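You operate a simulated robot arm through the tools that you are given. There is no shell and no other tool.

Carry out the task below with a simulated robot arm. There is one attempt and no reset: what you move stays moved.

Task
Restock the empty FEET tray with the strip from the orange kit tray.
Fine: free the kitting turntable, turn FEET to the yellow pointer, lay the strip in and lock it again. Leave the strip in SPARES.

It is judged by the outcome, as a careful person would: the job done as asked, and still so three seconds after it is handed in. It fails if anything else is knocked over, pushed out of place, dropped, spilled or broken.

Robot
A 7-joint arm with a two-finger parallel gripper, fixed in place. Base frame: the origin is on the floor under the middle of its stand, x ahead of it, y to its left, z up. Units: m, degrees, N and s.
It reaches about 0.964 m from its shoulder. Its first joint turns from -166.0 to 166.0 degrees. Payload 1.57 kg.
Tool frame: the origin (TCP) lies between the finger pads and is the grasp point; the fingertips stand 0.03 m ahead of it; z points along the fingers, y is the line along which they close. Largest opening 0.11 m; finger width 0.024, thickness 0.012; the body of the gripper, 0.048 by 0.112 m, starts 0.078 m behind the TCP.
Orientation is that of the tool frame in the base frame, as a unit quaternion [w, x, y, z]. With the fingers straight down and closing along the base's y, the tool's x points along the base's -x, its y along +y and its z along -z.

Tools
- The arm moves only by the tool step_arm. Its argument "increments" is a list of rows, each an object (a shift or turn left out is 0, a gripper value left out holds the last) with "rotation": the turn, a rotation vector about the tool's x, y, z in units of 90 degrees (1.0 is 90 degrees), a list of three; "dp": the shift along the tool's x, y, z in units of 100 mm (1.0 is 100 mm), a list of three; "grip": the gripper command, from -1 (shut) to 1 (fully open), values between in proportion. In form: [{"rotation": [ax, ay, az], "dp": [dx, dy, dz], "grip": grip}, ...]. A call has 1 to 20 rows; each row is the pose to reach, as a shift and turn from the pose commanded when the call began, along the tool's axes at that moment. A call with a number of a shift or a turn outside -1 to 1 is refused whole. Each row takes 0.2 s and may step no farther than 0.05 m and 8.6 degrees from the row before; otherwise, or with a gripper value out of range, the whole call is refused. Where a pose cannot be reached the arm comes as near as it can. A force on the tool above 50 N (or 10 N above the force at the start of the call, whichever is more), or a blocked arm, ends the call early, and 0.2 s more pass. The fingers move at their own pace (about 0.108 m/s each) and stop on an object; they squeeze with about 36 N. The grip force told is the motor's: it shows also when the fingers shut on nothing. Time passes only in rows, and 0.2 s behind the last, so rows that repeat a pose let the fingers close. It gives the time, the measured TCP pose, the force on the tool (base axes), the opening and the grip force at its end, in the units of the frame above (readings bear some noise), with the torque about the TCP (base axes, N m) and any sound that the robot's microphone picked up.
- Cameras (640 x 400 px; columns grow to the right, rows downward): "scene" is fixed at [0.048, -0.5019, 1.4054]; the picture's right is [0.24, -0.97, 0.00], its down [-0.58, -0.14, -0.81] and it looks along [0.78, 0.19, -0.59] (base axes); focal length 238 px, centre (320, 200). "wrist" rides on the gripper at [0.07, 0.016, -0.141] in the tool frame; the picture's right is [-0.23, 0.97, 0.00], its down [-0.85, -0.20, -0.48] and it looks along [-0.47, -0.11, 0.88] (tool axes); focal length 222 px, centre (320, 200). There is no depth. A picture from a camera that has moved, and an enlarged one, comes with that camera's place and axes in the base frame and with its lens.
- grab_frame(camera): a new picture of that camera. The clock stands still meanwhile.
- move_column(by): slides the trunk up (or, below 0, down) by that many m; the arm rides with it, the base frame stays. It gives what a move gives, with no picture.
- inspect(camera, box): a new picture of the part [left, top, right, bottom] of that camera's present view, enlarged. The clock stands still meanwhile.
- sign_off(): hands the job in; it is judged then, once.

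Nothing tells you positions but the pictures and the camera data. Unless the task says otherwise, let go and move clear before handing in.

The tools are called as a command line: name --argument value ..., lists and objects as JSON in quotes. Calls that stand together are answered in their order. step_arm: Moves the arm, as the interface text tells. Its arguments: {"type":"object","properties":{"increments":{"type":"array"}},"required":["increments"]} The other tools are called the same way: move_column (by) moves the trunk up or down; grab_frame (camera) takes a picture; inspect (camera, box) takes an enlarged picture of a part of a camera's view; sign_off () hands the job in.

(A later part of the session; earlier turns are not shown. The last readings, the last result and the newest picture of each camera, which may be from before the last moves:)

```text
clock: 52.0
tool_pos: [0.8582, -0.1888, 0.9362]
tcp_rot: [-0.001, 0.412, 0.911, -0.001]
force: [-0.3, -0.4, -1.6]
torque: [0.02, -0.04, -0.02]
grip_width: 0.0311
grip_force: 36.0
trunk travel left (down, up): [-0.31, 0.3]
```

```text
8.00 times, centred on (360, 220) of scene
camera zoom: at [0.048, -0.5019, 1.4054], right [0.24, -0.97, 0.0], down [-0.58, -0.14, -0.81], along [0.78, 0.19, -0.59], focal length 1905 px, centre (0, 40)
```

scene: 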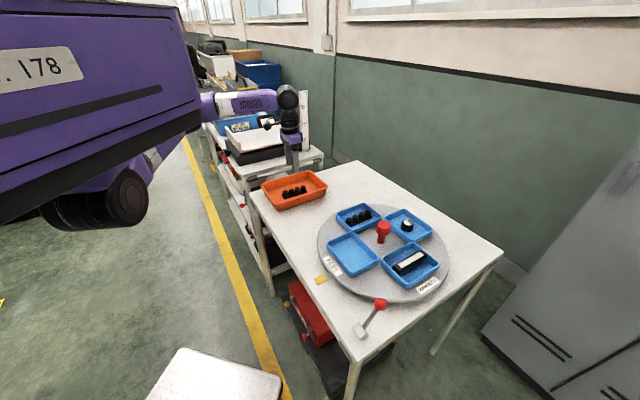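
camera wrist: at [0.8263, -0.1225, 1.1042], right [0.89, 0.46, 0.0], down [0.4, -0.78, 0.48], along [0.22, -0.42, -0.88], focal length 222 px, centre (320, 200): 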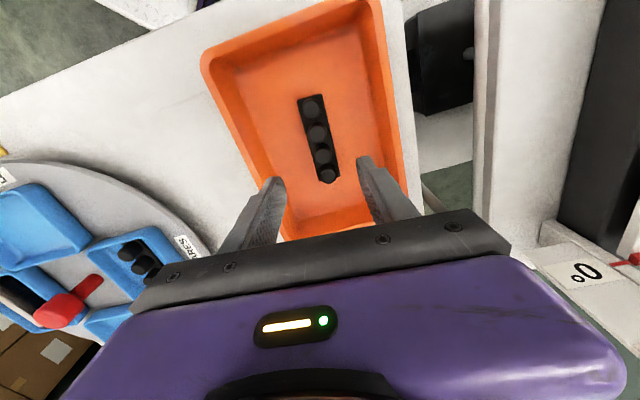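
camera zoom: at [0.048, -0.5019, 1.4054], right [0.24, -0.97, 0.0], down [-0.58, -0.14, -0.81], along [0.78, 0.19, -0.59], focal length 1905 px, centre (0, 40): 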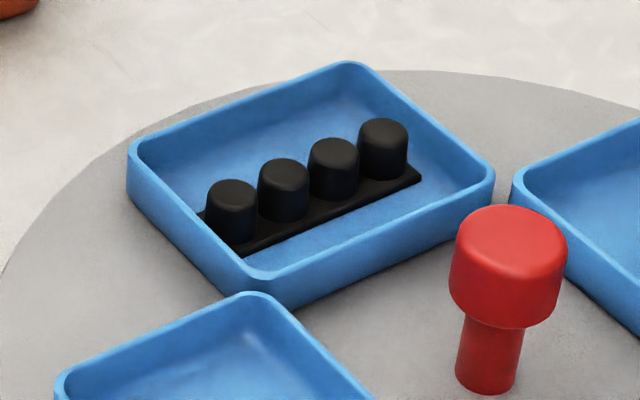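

I'll carry the strip at a safe height toward the turntable, turning the hand back as I go, and stop where the wrist camera can see the FEET tray.

step_arm --increments '[{"dp": [0, -0.1, -0.25]}, {"dp": [0, -0.3, -0.5]}, {"dp": [-0.05, -0.55, -0.7]}, {"dp": [-0.1, -0.8, -0.8]}, {"dp": [-0.1, -1.0, -0.8]}]'

step_arm --increments '[{"dp": [-0.03, -0.15, 0], "rotation": [0, 0, -0.07]}, {"dp": [-0.06, -0.3, 0], "rotation": [0, 0, -0.14]}, {"dp": [-0.09, -0.45, 0], "rotation": [0, 0, -0.21]}, {"dp": [-0.12, -0.6, 0], "rotation": [0, 0, -0.28]}, {"dp": [-0.15, -0.75, 0], "rotation": [0, 0, -0.36]}, {"dp": [-0.18, -0.9, 0], "rotation": [0, 0, -0.44]}, {"dp": [-0.2, -1.0, 0], "rotation": [0, 0, -0.5]}, {"dp": [-0.2, -1.0, 0], "rotation": [0, 0, -0.542]}]'

grab_frame --camera "wrist"

grab_frame --camera "scene"

```text
clock: 53.2
tool_pos: [0.7891, -0.2621, 1.0162]
tcp_rot: [0.0, 0.413, 0.911, 0.0]
force: [0.8, 0.9, -0.7]
torque: [-0.02, 0.02, 0.03]
grip_width: 0.0308
grip_force: 36.3
trunk travel left (down, up): [-0.31, 0.3]
```

```text
clock: 55.0
tool_pos: [0.7276, -0.3431, 1.0148]
tcp_rot: [0.0, 0.0, 1.0, 0.0]
force: [-0.2, -0.3, -0.5]
torque: [-0.01, 0.01, 0.01]
grip_width: 0.0311
grip_force: 36.2
trunk travel left (down, up): [-0.31, 0.3]
```

```text
taken
camera wrist: at [0.6588, -0.3263, 1.1574], right [0.23, 0.97, 0.0], down [0.86, -0.2, 0.48], along [0.47, -0.11, -0.88], focal length 222 px, centre (320, 200)
```

wrist: 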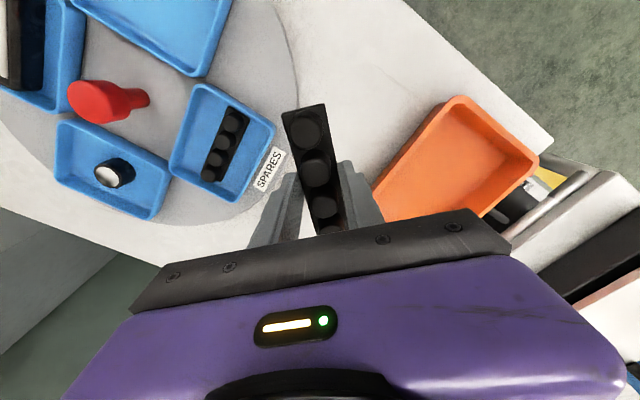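

```text
taken
```

scene: 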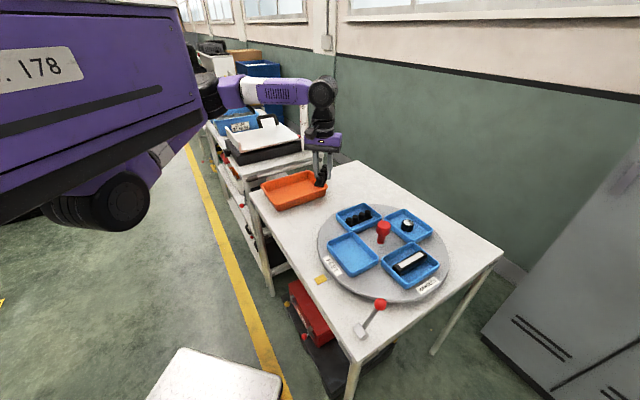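

Strip still firm. I'll carry on to near the FEET tray, staying at this height.

step_arm --increments '[{"dp": [0.2, -0.2, 0]}, {"dp": [0.45, -0.45, -0.05]}, {"dp": [0.75, -0.75, -0.1]}, {"dp": [0.95, -0.9, -0.1]}, {"dp": [1.0, -0.95, -0.1]}]'

grab_frame --camera "wrist"

inspect --camera "wrist" --box '[200, 0, 420, 160]'

```text
clock: 56.2
tool_pos: [0.6272, -0.4379, 1.0254]
tcp_rot: [0.0, 0.001, 1.0, 0.001]
force: [-0.6, -0.3, -0.5]
torque: [0.01, 0.01, 0.0]
grip_width: 0.0311
grip_force: 36.6
trunk travel left (down, up): [-0.31, 0.3]
```

```text
taken
camera wrist: at [0.5587, -0.4216, 1.1685], right [0.23, 0.97, 0.0], down [0.85, -0.2, 0.48], along [0.47, -0.11, -0.88], focal length 222 px, centre (320, 200)
```

wrist: 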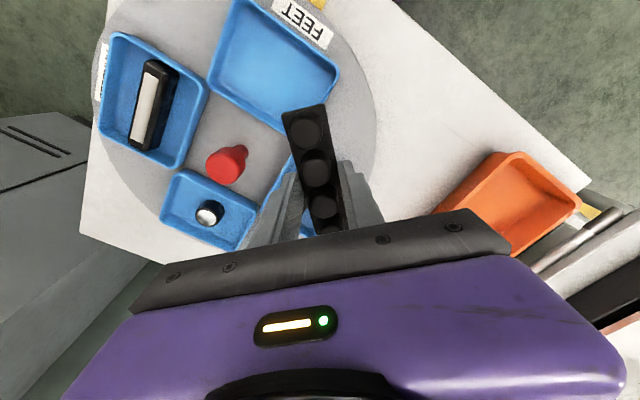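

```text
2.50 times, centred on (310, 80) of wrist
camera zoom: at [0.5587, -0.4216, 1.1685], right [0.23, 0.97, 0.0], down [0.85, -0.2, 0.48], along [0.47, -0.11, -0.88], focal length 555 px, centre (345, 500)
```

zoom: 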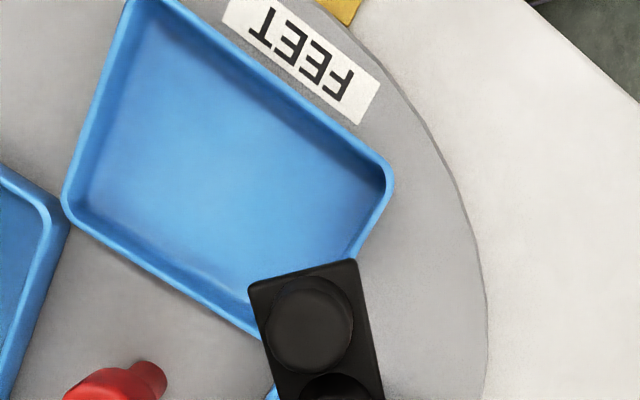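

From both cameras the FEET tray centre comes out at about [0.542, -0.477] with its rim at z ≈ 0.863, and its long side runs tangentially. I'll bring the strip over it, turned 44.5° so it lies along the tray's length.

step_arm --increments '[{"dp": [0.08, -0.04, 0], "rotation": [0, 0, -0.05]}, {"dp": [0.2, -0.09, 0], "rotation": [0, 0, -0.12]}, {"dp": [0.35, -0.15, 0], "rotation": [0, 0, -0.2]}, {"dp": [0.5, -0.22, 0], "rotation": [0, 0, -0.28]}, {"dp": [0.65, -0.29, 0], "rotation": [0, 0, -0.36]}, {"dp": [0.78, -0.35, 0], "rotation": [0, 0, -0.44]}, {"dp": [0.867, -0.394, 0], "rotation": [0, 0, -0.494]}, {"dp": [0.867, -0.394, 0], "rotation": [0, 0, -0.494]}]'

grab_frame --camera "wrist"

inspect --camera "wrist" --box '[220, 60, 440, 240]'

inspect --camera "scene" --box '[300, 150, 420, 300]'

```text
clock: 58.0
tool_pos: [0.5418, -0.4795, 1.0255]
tcp_rot: [0.0, -0.378, 0.926, -0.001]
force: [-0.4, -0.3, -1.0]
torque: [-0.02, 0.02, 0.0]
grip_width: 0.0308
grip_force: 36.1
trunk travel left (down, up): [-0.31, 0.3]
```

```text
taken
camera wrist: at [0.4805, -0.5147, 1.167], right [-0.52, 0.85, 0.0], down [0.75, 0.46, 0.48], along [0.41, 0.25, -0.88], focal length 222 px, centre (320, 200)
```

wrist: 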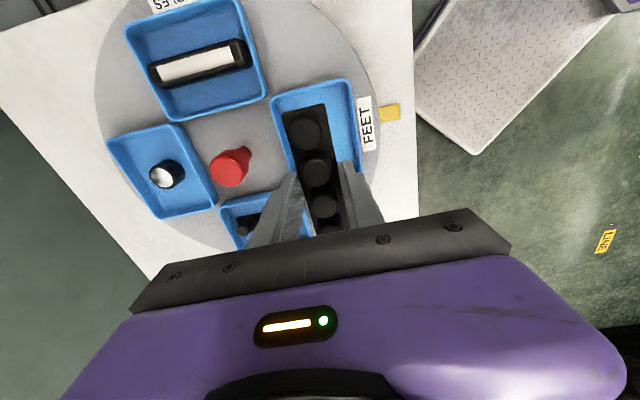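

```text
2.22 times, centred on (330, 150) of wrist
camera zoom: at [0.4805, -0.5147, 1.167], right [-0.52, 0.85, 0.0], down [0.75, 0.46, 0.48], along [0.41, 0.25, -0.88], focal length 494 px, centre (298, 311)
```

zoom: 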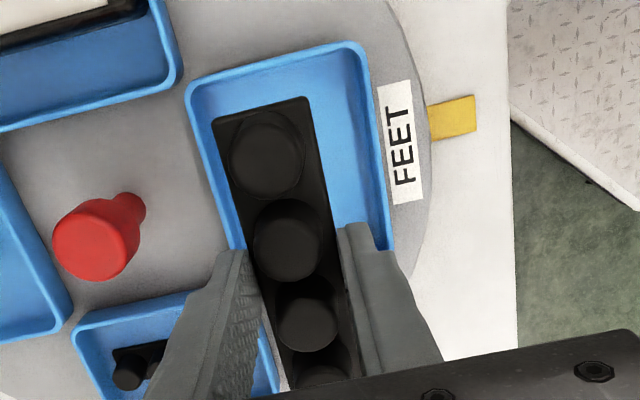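

```text
2.67 times, centred on (360, 225) of scene
camera zoom: at [0.048, -0.5019, 1.4054], right [0.24, -0.97, 0.0], down [-0.58, -0.14, -0.81], along [0.78, 0.19, -0.59], focal length 635 px, centre (213, 133)
```

zoom: 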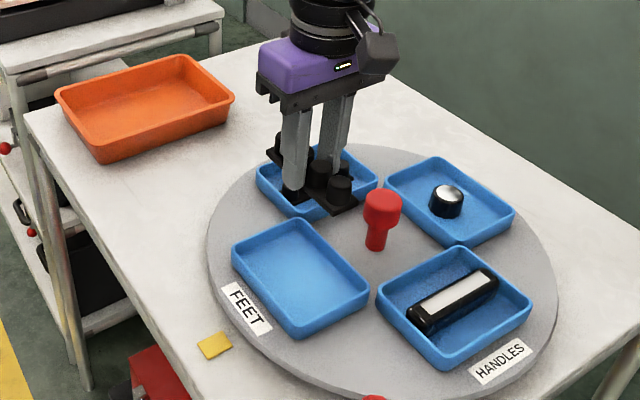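

The strip is directly above the FEET tray and lined up with it. I'll lower it in stages.

step_arm --increments '[{"dp": [0, 0, 0.25]}, {"dp": [0, 0, 0.55]}, {"dp": [0, 0, 0.85]}, {"dp": [0, 0, 1.0]}, {"dp": [0, 0, 1.0]}]'

inspect --camera "wrist" --box '[220, 40, 440, 240]'

inspect --camera "scene" --box '[310, 190, 410, 290]'

```text
clock: 59.2
tool_pos: [0.5408, -0.4796, 0.9249]
tcp_rot: [0.0, -0.378, 0.926, -0.001]
force: [-0.6, 0.5, -0.8]
torque: [0.01, 0.0, -0.01]
grip_width: 0.0309
grip_force: 35.8
trunk travel left (down, up): [-0.31, 0.3]
```

```text
2.00 times, centred on (330, 140) of wrist
camera zoom: at [0.4802, -0.5145, 1.0673], right [-0.52, 0.85, 0.0], down [0.75, 0.46, 0.48], along [0.41, 0.25, -0.88], focal length 444 px, centre (300, 320)
```

zoom: 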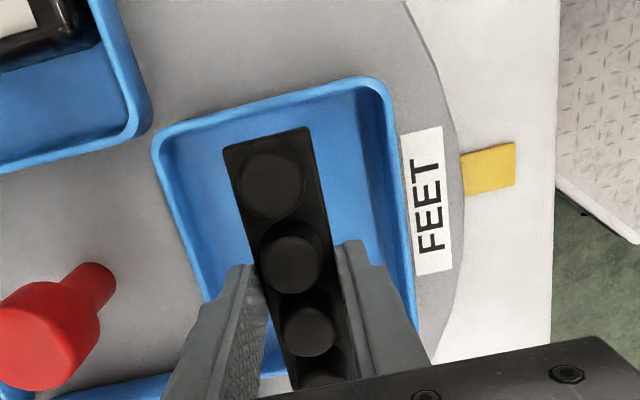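

```text
4.00 times, centred on (360, 240) of scene
camera zoom: at [0.048, -0.5019, 1.4054], right [0.24, -0.97, 0.0], down [-0.58, -0.14, -0.81], along [0.78, 0.19, -0.59], focal length 953 px, centre (160, 40)
```

zoom: 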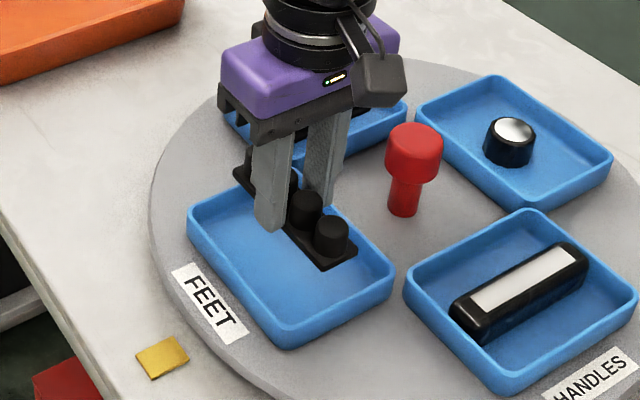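

Looks well aligned. Lowering a further 3 cm so the plate just enters the tray, then I'll check again.

step_arm --increments '[{"dp": [0, 0, 0.1]}, {"dp": [0, 0, 0.2]}, {"dp": [0, 0, 0.3]}, {"dp": [0, 0, 0.36]}, {"dp": [0, 0, 0.36]}]'

inspect --camera "wrist" --box '[220, 40, 440, 240]'

inspect --camera "scene" --box '[320, 210, 400, 280]'

```text
clock: 60.4
tool_pos: [0.5405, -0.4785, 0.8897]
tcp_rot: [-0.001, -0.378, 0.926, 0.0]
force: [-0.2, 0.2, -1.2]
torque: [0.02, -0.02, -0.01]
grip_width: 0.031
grip_force: 36.0
trunk travel left (down, up): [-0.31, 0.3]
```

```text
2.00 times, centred on (330, 140) of wrist
camera zoom: at [0.4809, -0.5137, 1.0319], right [-0.52, 0.85, 0.0], down [0.75, 0.46, 0.48], along [0.41, 0.25, -0.88], focal length 444 px, centre (300, 320)
```

zoom: 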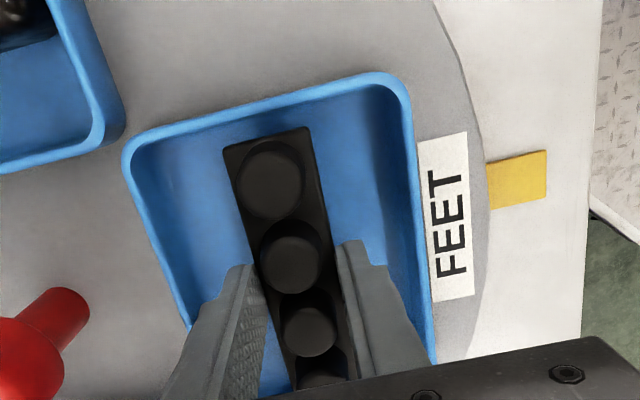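

```text
5.71 times, centred on (360, 245) of scene
camera zoom: at [0.048, -0.5019, 1.4054], right [0.24, -0.97, 0.0], down [-0.58, -0.14, -0.81], along [0.78, 0.19, -0.59], focal length 1361 px, centre (91, -57)
```

zoom: 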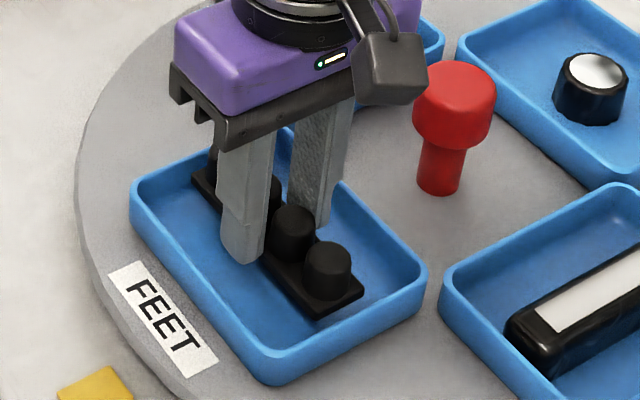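

The plate is level with the rim; before lowering further I'll zoom in on both ends to check that they clear the tray walls.

inspect --camera "scene" --box '[330, 222, 380, 272]'

inspect --camera "wrist" --box '[270, 70, 380, 150]'

inspect --camera "wrist" --box '[290, 150, 390, 250]'

```text
8.00 times, centred on (355, 247) of scene
camera zoom: at [0.048, -0.5019, 1.4054], right [0.24, -0.97, 0.0], down [-0.58, -0.14, -0.81], along [0.78, 0.19, -0.59], focal length 1905 px, centre (40, -176)
```

zoom: 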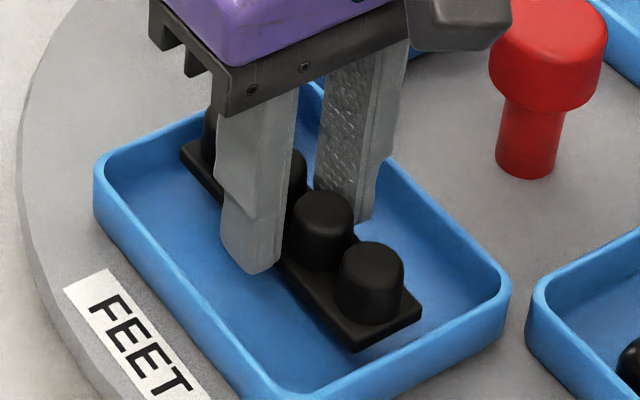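

```text
5.00 times, centred on (325, 110) of wrist
camera zoom: at [0.4809, -0.5137, 1.0319], right [-0.52, 0.85, 0.0], down [0.75, 0.46, 0.48], along [0.41, 0.25, -0.88], focal length 1111 px, centre (295, 650)
```

zoom: 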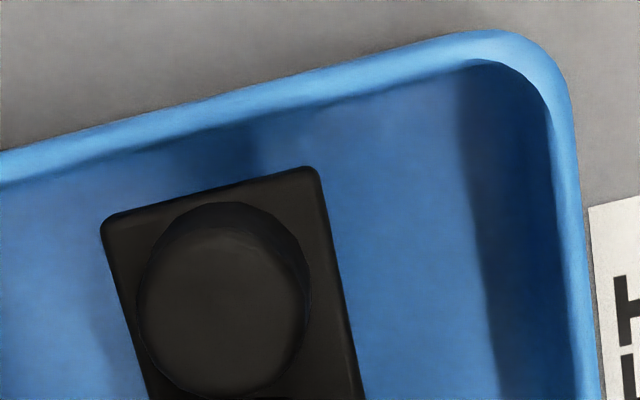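

```text
4.00 times, centred on (340, 200) of wrist
camera zoom: at [0.4809, -0.5137, 1.0319], right [-0.52, 0.85, 0.0], down [0.75, 0.46, 0.48], along [0.41, 0.25, -0.88], focal length 888 px, centre (240, 200)
```

zoom: 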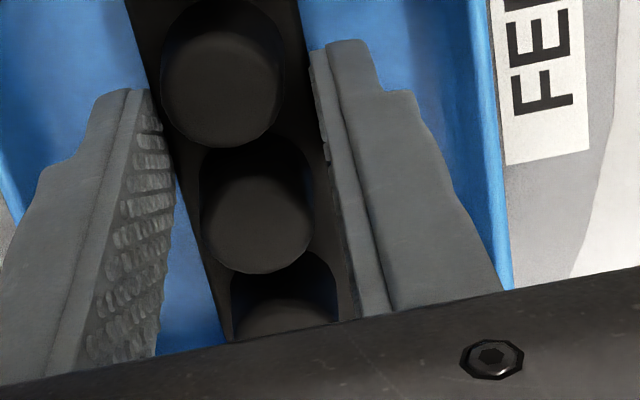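

Both ends have about 9 mm clearance and the strip is well centred. I'll creep down until it touches the tray floor.

step_arm --increments '[{"dp": [0, 0, 0.04]}, {"dp": [0, 0, 0.08]}, {"dp": [0, 0, 0.1]}, {"dp": [0, 0, 0.1]}]'

step_arm --increments '[{"dp": [0, 0, 0.02]}, {"dp": [0, 0, 0.04]}, {"dp": [0, 0, 0.04]}]'

inspect --camera "scene" --box '[330, 222, 380, 272]'

```text
clock: 61.4
tool_pos: [0.5411, -0.4784, 0.8791]
tcp_rot: [-0.001, -0.378, 0.926, 0.0]
force: [-0.6, 0.6, -0.2]
torque: [0.0, 0.02, 0.0]
grip_width: 0.0312
grip_force: 35.9
trunk travel left (down, up): [-0.31, 0.3]
```

```text
clock: 62.2
tool_pos: [0.5419, -0.4785, 0.8748]
tcp_rot: [0.0, -0.379, 0.925, 0.0]
force: [-0.3, -0.6, -1.7]
torque: [-0.02, -0.02, 0.0]
grip_width: 0.0307
grip_force: 35.8
trunk travel left (down, up): [-0.31, 0.3]
```

```text
8.00 times, centred on (355, 247) of scene
camera zoom: at [0.048, -0.5019, 1.4054], right [0.24, -0.97, 0.0], down [-0.58, -0.14, -0.81], along [0.78, 0.19, -0.59], focal length 1905 px, centre (40, -176)
```

zoom: 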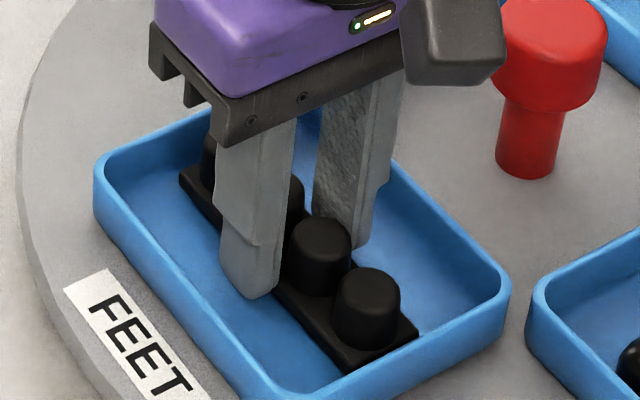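

No contact yet. Continuing in 2 mm steps.

step_arm --increments '[{"dp": [0, 0, 0.02]}, {"dp": [0, 0, 0.04]}, {"dp": [0, 0, 0.04]}]'

step_arm --increments '[{"dp": [0, 0, 0.01]}, {"dp": [0, 0, 0.02]}, {"dp": [0, 0, 0.02]}]'

```text
clock: 63.0
tool_pos: [0.5404, -0.4779, 0.8718]
tcp_rot: [0.0, -0.377, 0.926, -0.001]
force: [-0.7, -0.2, -1.4]
torque: [0.01, -0.01, 0.01]
grip_width: 0.031
grip_force: 36.7
trunk travel left (down, up): [-0.31, 0.3]
```

```text
clock: 63.8
tool_pos: [0.5408, -0.4777, 0.8696]
tcp_rot: [0.0, -0.378, 0.926, 0.0]
force: [-0.1, 0.2, -1.2]
torque: [-0.01, 0.01, 0.0]
grip_width: 0.031
grip_force: 35.8
trunk travel left (down, up): [-0.31, 0.3]
```

step_arm --increments '[{"dp": [0, 0, 0.01]}, {"dp": [0, 0, 0.02]}, {"dp": [0, 0, 0.02]}]'

inspect --camera "scene" --box '[330, 222, 380, 272]'

```text
clock: 64.6
tool_pos: [0.5409, -0.4785, 0.8673]
tcp_rot: [0.0, -0.378, 0.926, 0.0]
force: [-0.2, 0.4, -0.2]
torque: [-0.01, -0.02, -0.01]
grip_width: 0.0308
grip_force: 35.9
trunk travel left (down, up): [-0.31, 0.3]
```

```text
8.00 times, centred on (355, 247) of scene
camera zoom: at [0.048, -0.5019, 1.4054], right [0.24, -0.97, 0.0], down [-0.58, -0.14, -0.81], along [0.78, 0.19, -0.59], focal length 1905 px, centre (40, -176)
```

zoom: 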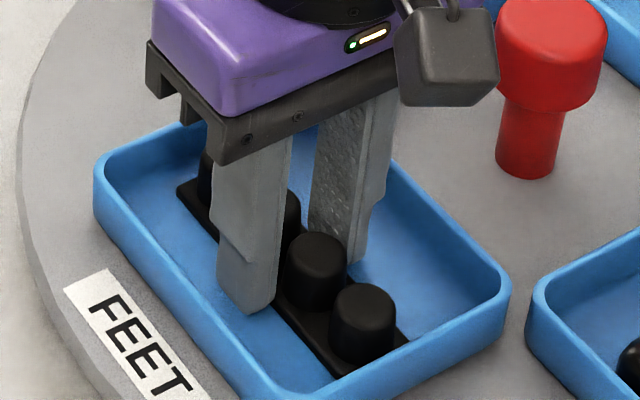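

Very close to the floor now. One more small step at a time.

step_arm --increments '[{"dp": [0, 0, 0.01]}, {"dp": [0, 0, 0.02]}, {"dp": [0, 0, 0.02]}]'

step_arm --increments '[{"dp": [0, 0, 0.01]}, {"dp": [0, 0, 0.02]}, {"dp": [0, 0, 0.02]}]'

inspect --camera "scene" --box '[330, 222, 380, 272]'

```text
clock: 65.4
tool_pos: [0.5407, -0.4788, 0.8673]
tcp_rot: [0.0, -0.378, 0.926, 0.0]
force: [-2.2, 3.6, 10.9]
torque: [0.07, 0.08, 0.03]
grip_width: 0.0308
grip_force: 35.8
trunk travel left (down, up): [-0.31, 0.3]
```

```text
clock: 66.2
tool_pos: [0.5409, -0.4785, 0.8663]
tcp_rot: [-0.001, -0.378, 0.926, -0.002]
force: [-4.2, 6.5, 44.0]
torque: [0.43, 0.01, 0.18]
grip_width: 0.031
grip_force: 35.6
trunk travel left (down, up): [-0.31, 0.3]
```

```text
8.00 times, centred on (355, 247) of scene
camera zoom: at [0.048, -0.5019, 1.4054], right [0.24, -0.97, 0.0], down [-0.58, -0.14, -0.81], along [0.78, 0.19, -0.59], focal length 1905 px, centre (40, -176)
```

zoom: 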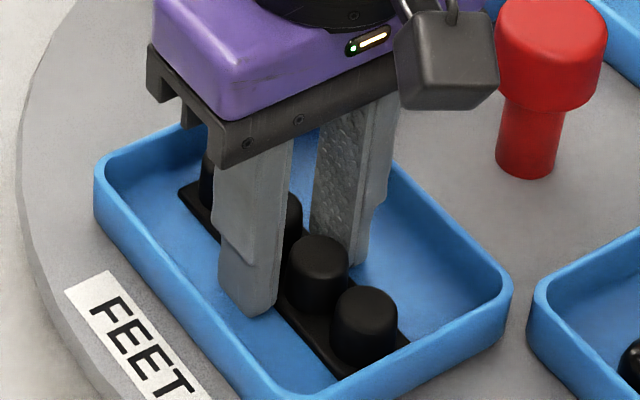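

The strip is seated on the floor. I'll ease the pressure off, then open just enough to let go and lift straight out.

step_arm --increments '[{"dp": [0, 0, -0.02]}, {"dp": [0, 0, -0.025]}, {"dp": [0, 0, -0.025]}]'

step_arm --increments '[{"grip": -0.38}, {"grip": -0.3}, {"grip": -0.2}, {"grip": -0.2}]'

inspect --camera "scene" --box '[330, 222, 380, 272]'

inspect --camera "wrist" --box '[220, 40, 440, 240]'

```text
clock: 67.0
tool_pos: [0.5398, -0.4783, 0.8659]
tcp_rot: [0.0, -0.377, 0.926, 0.0]
force: [-4.2, 1.9, 23.3]
torque: [-0.18, 0.25, -0.15]
grip_width: 0.031
grip_force: 36.1
trunk travel left (down, up): [-0.31, 0.3]
```

```text
clock: 68.0
tool_pos: [0.5402, -0.4787, 0.8654]
tcp_rot: [0.0, -0.378, 0.926, 0.0]
force: [-8.2, 6.4, 9.9]
torque: [-0.11, 0.11, -0.16]
grip_width: 0.0349
grip_force: 0.0
trunk travel left (down, up): [-0.31, 0.3]
```

```text
8.00 times, centred on (355, 247) of scene
camera zoom: at [0.048, -0.5019, 1.4054], right [0.24, -0.97, 0.0], down [-0.58, -0.14, -0.81], along [0.78, 0.19, -0.59], focal length 1905 px, centre (40, -176)
```

zoom: 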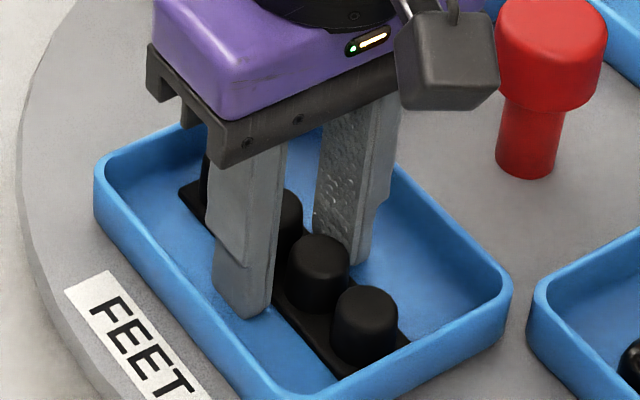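

```text
2.00 times, centred on (330, 140) of wrist
camera zoom: at [0.4806, -0.5137, 1.0083], right [-0.52, 0.86, 0.0], down [0.75, 0.45, 0.48], along [0.41, 0.25, -0.88], focal length 444 px, centre (300, 320)
```

zoom: 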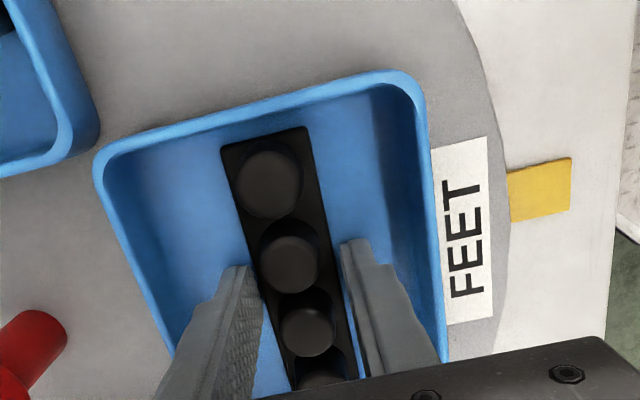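

The fingertips are lightly touching the floor, holding back the opening. I'll raise 2 mm and let them finish opening.

step_arm --increments '[{"dp": [0, 0, -0.01], "grip": -0.2}, {"dp": [0, 0, -0.02], "grip": -0.2}, {"dp": [0, 0, -0.02], "grip": -0.2}]'

inspect --camera "wrist" --box '[220, 40, 440, 240]'

inspect --camera "scene" --box '[330, 222, 380, 272]'

```text
clock: 68.8
tool_pos: [0.5411, -0.4779, 0.8676]
tcp_rot: [0.001, -0.378, 0.926, 0.0]
force: [-0.6, -0.3, -0.6]
torque: [-0.04, -0.01, 0.0]
grip_width: 0.0441
grip_force: 0.1
trunk travel left (down, up): [-0.31, 0.3]
```

```text
2.00 times, centred on (330, 140) of wrist
camera zoom: at [0.4812, -0.5136, 1.0098], right [-0.52, 0.85, 0.0], down [0.75, 0.46, 0.48], along [0.41, 0.25, -0.88], focal length 444 px, centre (300, 320)
```

zoom: 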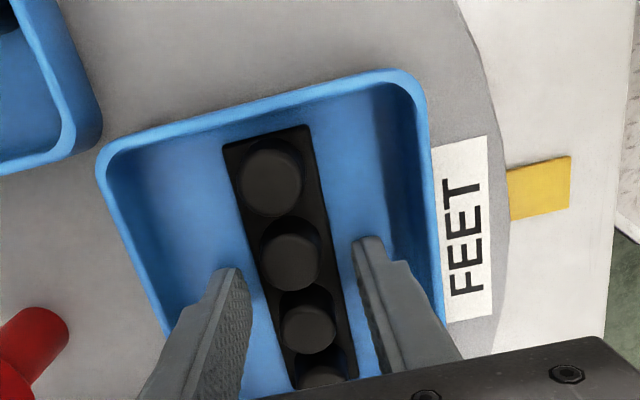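

```text
8.00 times, centred on (355, 247) of scene
camera zoom: at [0.048, -0.5019, 1.4054], right [0.24, -0.97, 0.0], down [-0.58, -0.14, -0.81], along [0.78, 0.19, -0.59], focal length 1905 px, centre (40, -176)
```

zoom: 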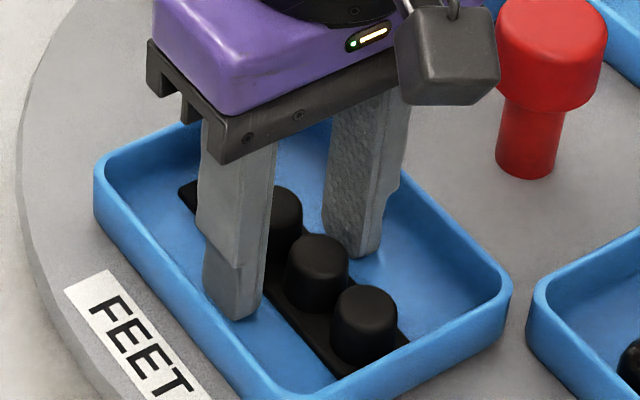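

The strip lies flat and the fingers are clear on both sides. Lifting straight up.

step_arm --increments '[{"dp": [0, 0, -0.1]}, {"dp": [0, 0, -0.3]}, {"dp": [0, 0, -0.6]}, {"dp": [0, 0, -0.9]}, {"dp": [0, 0, -1.0]}]'

inspect --camera "scene" --box '[300, 180, 460, 310]'

grab_frame --camera "wrist"

```text
clock: 70.0
tool_pos: [0.5422, -0.4789, 0.9681]
tcp_rot: [0.0, -0.378, 0.926, 0.001]
force: [0.1, -0.4, -0.2]
torque: [0.02, 0.0, 0.01]
grip_width: 0.0439
grip_force: 0.1
trunk travel left (down, up): [-0.31, 0.3]
```

```text
3.08 times, centred on (380, 245) of scene
camera zoom: at [0.048, -0.5019, 1.4054], right [0.24, -0.97, 0.0], down [-0.58, -0.14, -0.81], along [0.78, 0.19, -0.59], focal length 733 px, centre (135, 62)
```

zoom: 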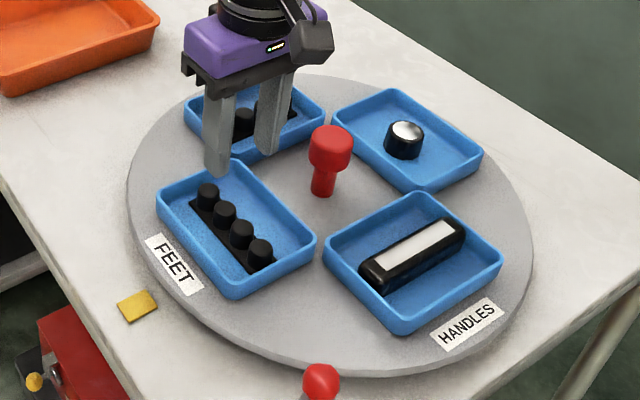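

```text
taken
camera wrist: at [0.4812, -0.5141, 1.1103], right [-0.52, 0.85, 0.0], down [0.75, 0.45, 0.48], along [0.41, 0.25, -0.88], focal length 222 px, centre (320, 200)
```

wrist: 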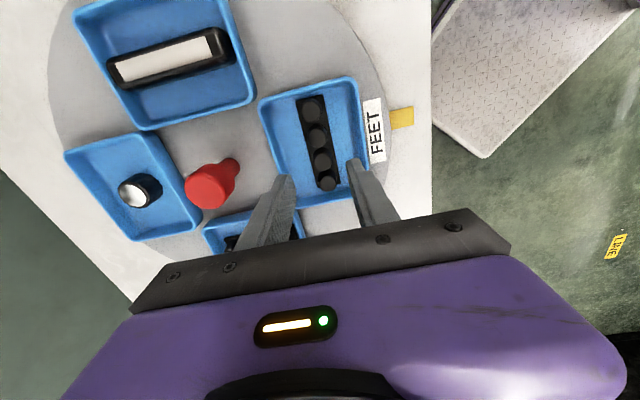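

The strip lies nicely in FEET, and FEET is still at the pointer. Now I'll go back to the lever to lock it again: turning the hand to the earlier angle and moving to the inner side of the lever, high up.

step_arm --increments '[{"dp": [0, 0, -0.2], "rotation": [0, 0, 0.04]}, {"dp": [0.15, 0.02, -0.4], "rotation": [0, 0, 0.12]}, {"dp": [0.35, 0.05, -0.4], "rotation": [0, 0, 0.2]}, {"dp": [0.5, 0.07, -0.4], "rotation": [0, 0, 0.28]}, {"dp": [0.65, 0.09, -0.4], "rotation": [0, 0, 0.36]}, {"dp": [0.8, 0.11, -0.4], "rotation": [0, 0, 0.44]}, {"dp": [0.9, 0.13, -0.4], "rotation": [0, 0, 0.5]}]'

step_arm --increments '[{"dp": [0.12, -0.08, 0], "rotation": [0, 0, 0.08], "grip": -1}, {"dp": [0.24, -0.16, 0], "rotation": [0, 0, 0.16]}, {"dp": [0.36, -0.25, 0], "rotation": [0, 0, 0.24]}, {"dp": [0.48, -0.34, 0], "rotation": [0, 0, 0.32]}, {"dp": [0.6, -0.42, 0], "rotation": [0, 0, 0.4]}, {"dp": [0.7, -0.5, 0], "rotation": [0, 0, 0.46]}, {"dp": [0.746, -0.533, 0], "rotation": [0, 0, 0.5]}]'

grab_frame --camera "wrist"

grab_frame --camera "scene"

```text
clock: 71.6
tool_pos: [0.4683, -0.5311, 1.0085]
tcp_rot: [0.0, 0.006, 1.0, 0.0]
force: [0.5, -0.2, -0.5]
torque: [-0.03, 0.01, 0.01]
grip_width: 0.0441
grip_force: 0.1
trunk travel left (down, up): [-0.31, 0.3]
```

```text
clock: 73.2
tool_pos: [0.393, -0.5842, 1.0088]
tcp_rot: [0.001, 0.389, 0.921, 0.0]
force: [-0.4, -0.3, 0.1]
torque: [-0.02, 0.01, -0.03]
grip_width: 0.0002
grip_force: 21.7
trunk travel left (down, up): [-0.31, 0.3]
```

```text
taken
camera wrist: at [0.3566, -0.5214, 1.1512], right [0.86, 0.52, 0.0], down [0.45, -0.75, 0.48], along [0.25, -0.41, -0.88], focal length 222 px, centre (320, 200)
```

wrist: 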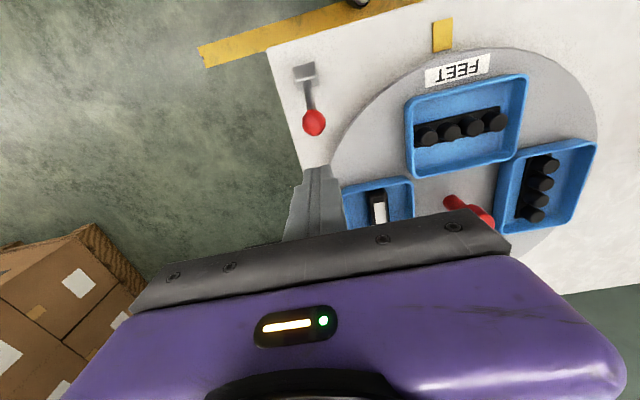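

```text
taken
```

scene: 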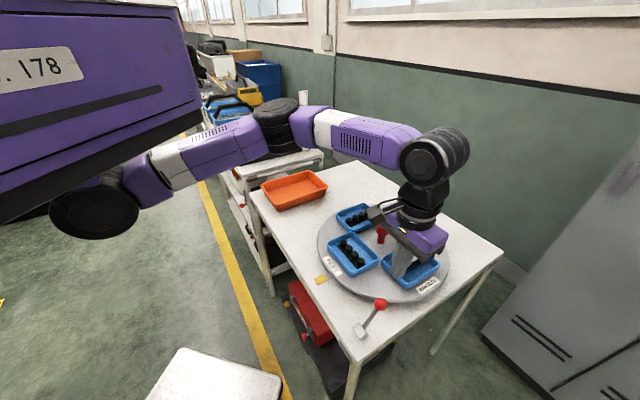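

inspect --camera "wrist" --box '[270, 50, 370, 200]'

inspect --camera "scene" --box '[340, 280, 410, 345]'

inspect --camera "wrist" --box '[390, 0, 560, 200]'

```text
2.67 times, centred on (320, 125) of wrist
camera zoom: at [0.3566, -0.5214, 1.1512], right [0.86, 0.52, 0.0], down [0.45, -0.75, 0.48], along [0.25, -0.41, -0.88], focal length 592 px, centre (320, 400)
```

zoom: 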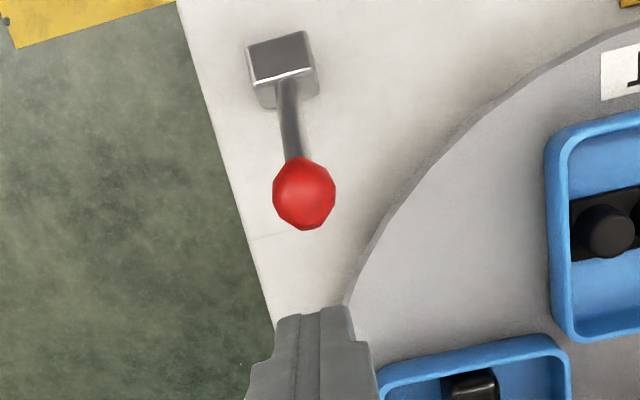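

```text
6.15 times, centred on (375, 312) of scene
camera zoom: at [0.048, -0.5019, 1.4054], right [0.24, -0.97, 0.0], down [-0.58, -0.14, -0.81], along [0.78, 0.19, -0.59], focal length 1466 px, centre (-18, -492)
```

zoom: 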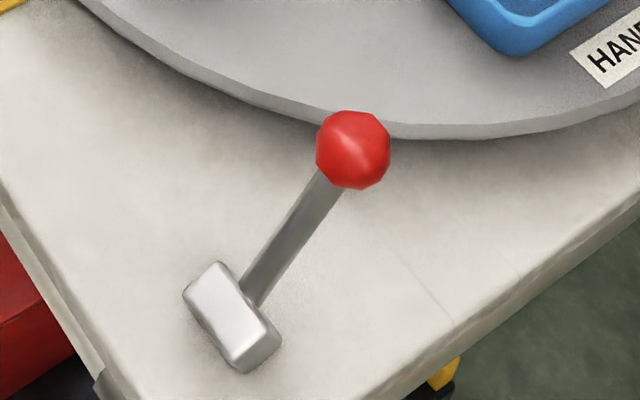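

```text
2.00 times, centred on (475, 100) of wrist
camera zoom: at [0.3566, -0.5214, 1.1512], right [0.86, 0.52, 0.0], down [0.45, -0.75, 0.48], along [0.25, -0.41, -0.88], focal length 444 px, centre (10, 400)
```

zoom: 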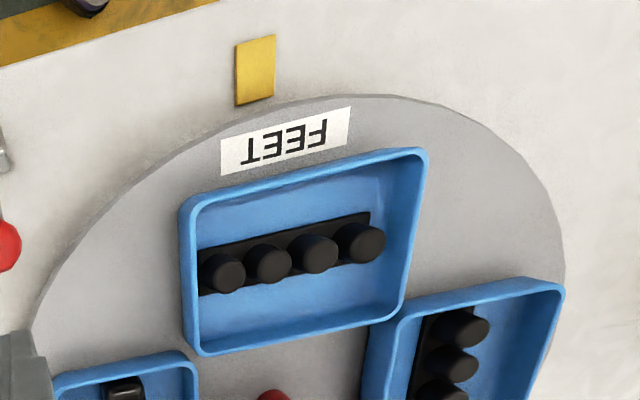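

FEET lines up with the pointer (both at azimuth ≈134°). The lever's ball is at about [0.374, -0.565, 0.882]; I'll back off 2 cm further inward, go down with the closed fingers on its inner side.

step_arm --increments '[{"dp": [-0.1, 0, 0]}, {"dp": [-0.2, -0.01, 0.1]}, {"dp": [-0.2, -0.01, 0.4]}, {"dp": [-0.2, -0.01, 0.7]}, {"dp": [-0.2, -0.01, 1.0]}, {"dp": [-0.2, -0.01, 1.0]}]'

inspect --camera "scene" --box '[330, 230, 440, 350]'

inspect --camera "wrist" --box '[220, 20, 420, 240]'

```text
clock: 74.6
tool_pos: [0.4051, -0.6006, 0.9074]
tcp_rot: [0.0, 0.387, 0.922, 0.0]
force: [-0.1, 0.6, -0.8]
torque: [0.0, 0.01, -0.03]
grip_width: 0.0001
grip_force: 21.3
trunk travel left (down, up): [-0.31, 0.3]
```

```text
3.33 times, centred on (385, 290) of scene
camera zoom: at [0.048, -0.5019, 1.4054], right [0.24, -0.97, 0.0], down [-0.58, -0.14, -0.81], along [0.78, 0.19, -0.59], focal length 794 px, centre (103, -100)
```

zoom: 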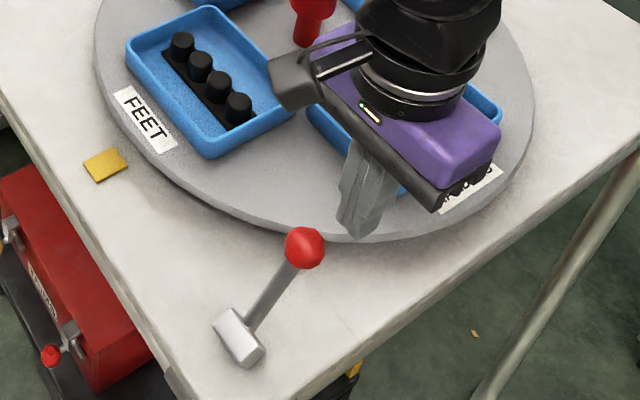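

```text
1.82 times, centred on (320, 130) of wrist
camera zoom: at [0.3697, -0.5372, 1.0491], right [0.85, 0.52, 0.0], down [0.46, -0.75, 0.48], along [0.25, -0.41, -0.88], focal length 404 px, centre (320, 327)
```

zoom: 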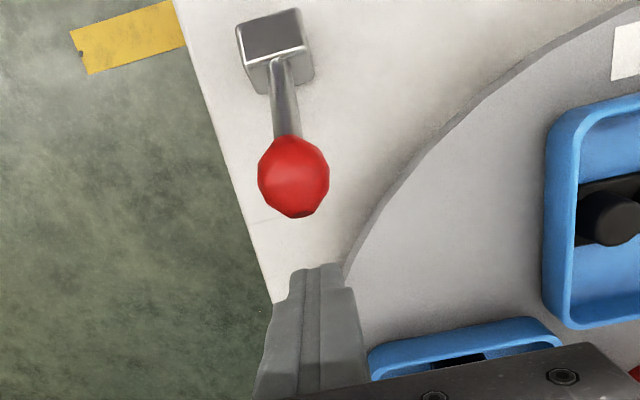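

Positioned well, clear of the disc. I'll lower 15 mm and push the lever outward in small steps.

step_arm --increments '[{"dp": [0, 0, 0.15]}, {"dp": [0.1, 0, 0.15]}, {"dp": [0.2, 0, 0.15]}, {"dp": [0.3, 0, 0.15]}, {"dp": [0.38, 0, 0.15]}, {"dp": [0.46, 0, 0.15]}, {"dp": [0.54, 0, 0.15]}, {"dp": [0.62, 0, 0.15]}, {"dp": [0.7, 0, 0.15]}, {"dp": [0.78, 0, 0.15]}]'

inspect --camera "scene" --box '[300, 240, 420, 360]'

inspect --camera "wrist" --box '[220, 20, 420, 240]'

```text
clock: 76.8
tool_pos: [0.3508, -0.5437, 0.8935]
tcp_rot: [-0.002, 0.387, 0.922, 0.0]
force: [-0.3, 0.0, 0.2]
torque: [0.0, 0.03, 0.01]
grip_width: 0.0
grip_force: 21.7
trunk travel left (down, up): [-0.31, 0.3]
```

```text
3.33 times, centred on (360, 300) of scene
camera zoom: at [0.048, -0.5019, 1.4054], right [0.24, -0.97, 0.0], down [-0.58, -0.14, -0.81], along [0.78, 0.19, -0.59], focal length 794 px, centre (187, -133)
```

zoom: 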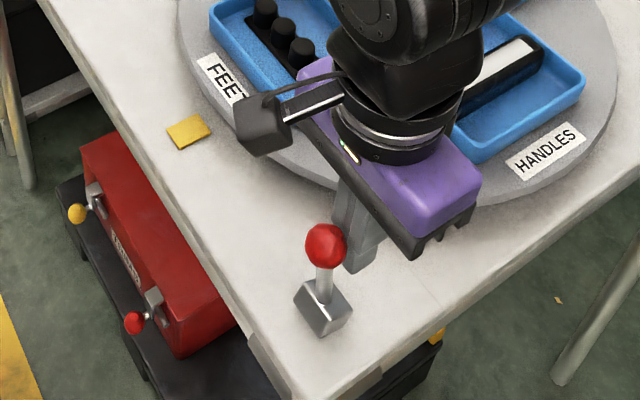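

```text
1.82 times, centred on (320, 130) of wrist
camera zoom: at [0.3144, -0.4815, 1.0356], right [0.85, 0.52, 0.0], down [0.46, -0.75, 0.48], along [0.25, -0.41, -0.88], focal length 404 px, centre (320, 327)
```

zoom: 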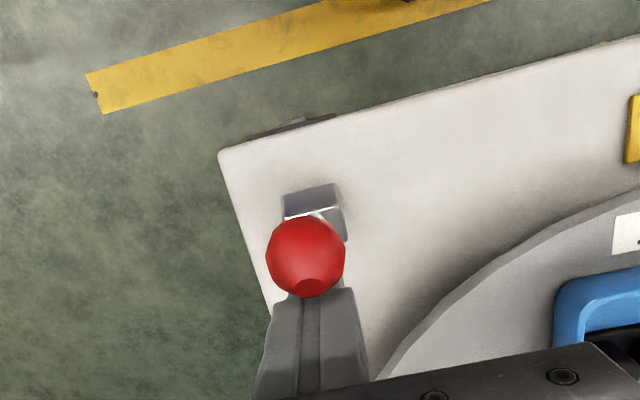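

The lever follows and is about upright. I'll keep pushing outward to its original stop.

step_arm --increments '[{"dp": [0.06, 0, 0]}, {"dp": [0.12, 0, 0]}, {"dp": [0.18, 0, 0]}, {"dp": [0.24, 0, 0]}, {"dp": [0.3, 0, 0]}, {"dp": [0.35, 0, 0]}, {"dp": [0.39, 0, 0]}]'

inspect --camera "scene" --box '[300, 240, 420, 360]'

inspect --camera "wrist" --box '[220, 20, 420, 240]'

```text
clock: 78.4
tool_pos: [0.327, -0.5191, 0.8952]
tcp_rot: [0.003, 0.387, 0.922, -0.002]
force: [16.3, -17.4, 6.7]
torque: [-0.48, -0.35, -0.01]
grip_width: 0.0001
grip_force: 20.9
trunk travel left (down, up): [-0.31, 0.3]
```

```text
3.33 times, centred on (360, 300) of scene
camera zoom: at [0.048, -0.5019, 1.4054], right [0.24, -0.97, 0.0], down [-0.58, -0.14, -0.81], along [0.78, 0.19, -0.59], focal length 794 px, centre (187, -133)
```

zoom: 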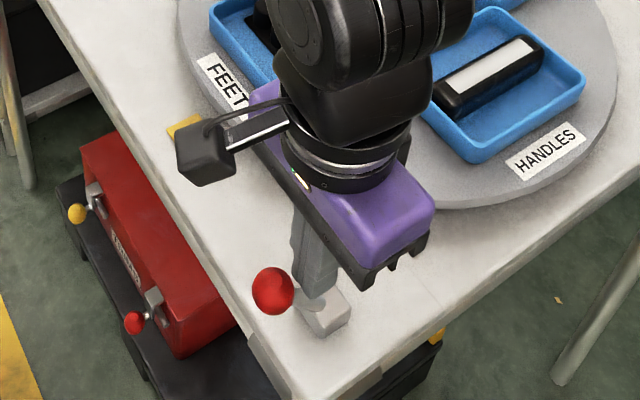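

```text
1.82 times, centred on (320, 130) of wrist
camera zoom: at [0.2901, -0.4559, 1.0363], right [0.85, 0.52, 0.0], down [0.46, -0.75, 0.48], along [0.25, -0.41, -0.87], focal length 404 px, centre (320, 327)
```

zoom: 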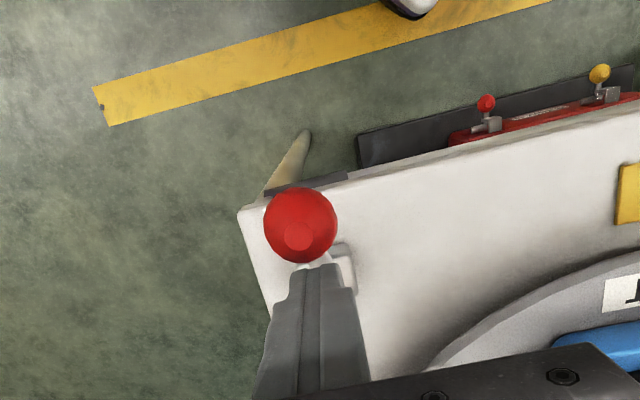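

The ball is back at its original place, about [0.304, -0.494], and resisting at 24 N. I'll press slightly more to be sure it's against the stop, then back away upward.

step_arm --increments '[{"dp": [0.02, 0, 0]}, {"dp": [0.04, 0, 0]}, {"dp": [0.04, 0, 0]}]'

step_arm --increments '[{"dp": [-0.1, 0, -0.05]}, {"dp": [-0.3, 0, -0.2]}, {"dp": [-0.5, 0, -0.6]}, {"dp": [-0.6, 0, -1.0]}, {"dp": [-0.6, 0, -1.0]}]'

inspect --camera "scene" --box '[300, 240, 420, 360]'

inspect --camera "scene" --box '[330, 310, 380, 350]'

```text
clock: 79.1
tool_pos: [0.3273, -0.5185, 0.8955]
tcp_rot: [0.007, 0.385, 0.923, -0.005]
force: [5.7, -5.5, 3.9]
torque: [-0.12, -0.13, -0.03]
grip_width: 0.0001
grip_force: 21.2
trunk travel left (down, up): [-0.31, 0.3]
stopped in row 3: the force on the tool passed its limit at 50 N (the readings are from after the stop); the commanded pose is now the measured one
```

```text
clock: 80.3
tool_pos: [0.3676, -0.5605, 0.9948]
tcp_rot: [0.007, 0.385, 0.923, -0.004]
force: [-0.4, -0.1, -0.5]
torque: [-0.01, -0.01, 0.01]
grip_width: 0.0
grip_force: 21.1
trunk travel left (down, up): [-0.31, 0.3]
```

```text
3.33 times, centred on (360, 300) of scene
camera zoom: at [0.048, -0.5019, 1.4054], right [0.24, -0.97, 0.0], down [-0.58, -0.14, -0.81], along [0.78, 0.19, -0.59], focal length 794 px, centre (187, -133)
```

zoom: 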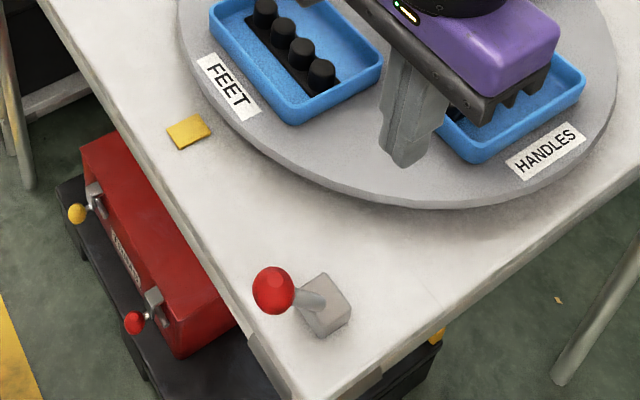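

```text
10.00 times, centred on (355, 330) of scene
camera zoom: at [0.048, -0.5019, 1.4054], right [0.24, -0.97, 0.0], down [-0.58, -0.14, -0.81], along [0.78, 0.19, -0.59], focal length 2381 px, centre (-30, -1100)
```

zoom: 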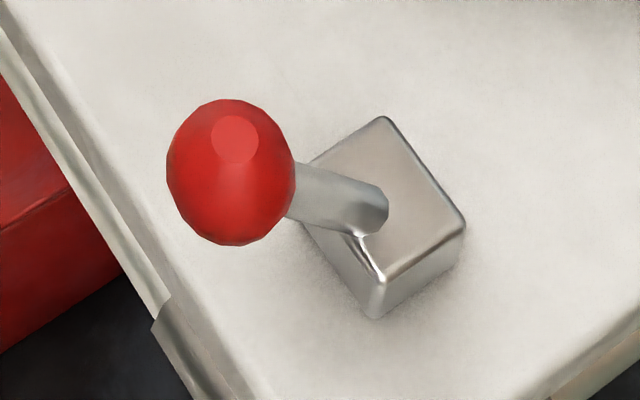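

The lever looks exactly as it did at the start. As a careful check that the disc really is locked, I'll return to the centre knob and try a very small twist.

step_arm --increments '[{"rotation": [0, 0.0102, -0.003], "dp": [-0.3, 0.3, -0.1], "grip": 0.1}, {"rotation": [0, 0.0102, -0.003], "dp": [-0.6, 0.6, -0.15]}, {"rotation": [0, 0.0102, -0.003], "dp": [-0.9, 0.91, -0.15]}]'

step_arm --increments '[{"dp": [-0.3, 0.3, 0]}, {"dp": [-0.6, 0.6, 0]}, {"dp": [-0.9, 0.91, 0]}, {"dp": [-0.9, 0.91, 0]}]'

inspect --camera "wrist" --box '[220, 40, 440, 240]'

inspect --camera "scene" --box '[300, 180, 460, 310]'

```text
clock: 81.1
tool_pos: [0.4945, -0.5609, 1.0136]
tcp_rot: [0.0, 0.383, 0.924, -0.001]
force: [-0.5, -0.8, 1.0]
torque: [0.01, -0.03, 0.02]
grip_width: 0.0605
grip_force: 0.1
trunk travel left (down, up): [-0.31, 0.3]
```

```text
clock: 82.1
tool_pos: [0.62, -0.5572, 1.0134]
tcp_rot: [0.0, 0.383, 0.924, 0.0]
force: [0.6, 0.5, -0.9]
torque: [0.0, 0.0, 0.0]
grip_width: 0.0604
grip_force: 0.1
trunk travel left (down, up): [-0.31, 0.3]
```

```text
2.00 times, centred on (330, 140) of wrist
camera zoom: at [0.5848, -0.4945, 1.156], right [0.85, 0.53, 0.0], down [0.46, -0.75, 0.48], along [0.25, -0.41, -0.88], focal length 444 px, centre (300, 320)
```

zoom: 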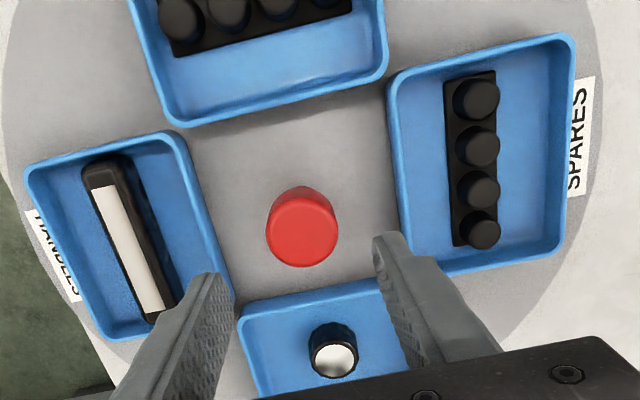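

```text
3.08 times, centred on (380, 245) of scene
camera zoom: at [0.048, -0.5019, 1.4054], right [0.24, -0.97, 0.0], down [-0.58, -0.14, -0.81], along [0.78, 0.19, -0.59], focal length 733 px, centre (135, 62)
```

zoom: 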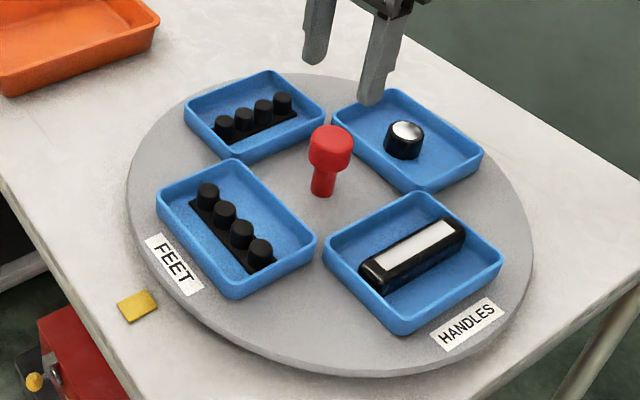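

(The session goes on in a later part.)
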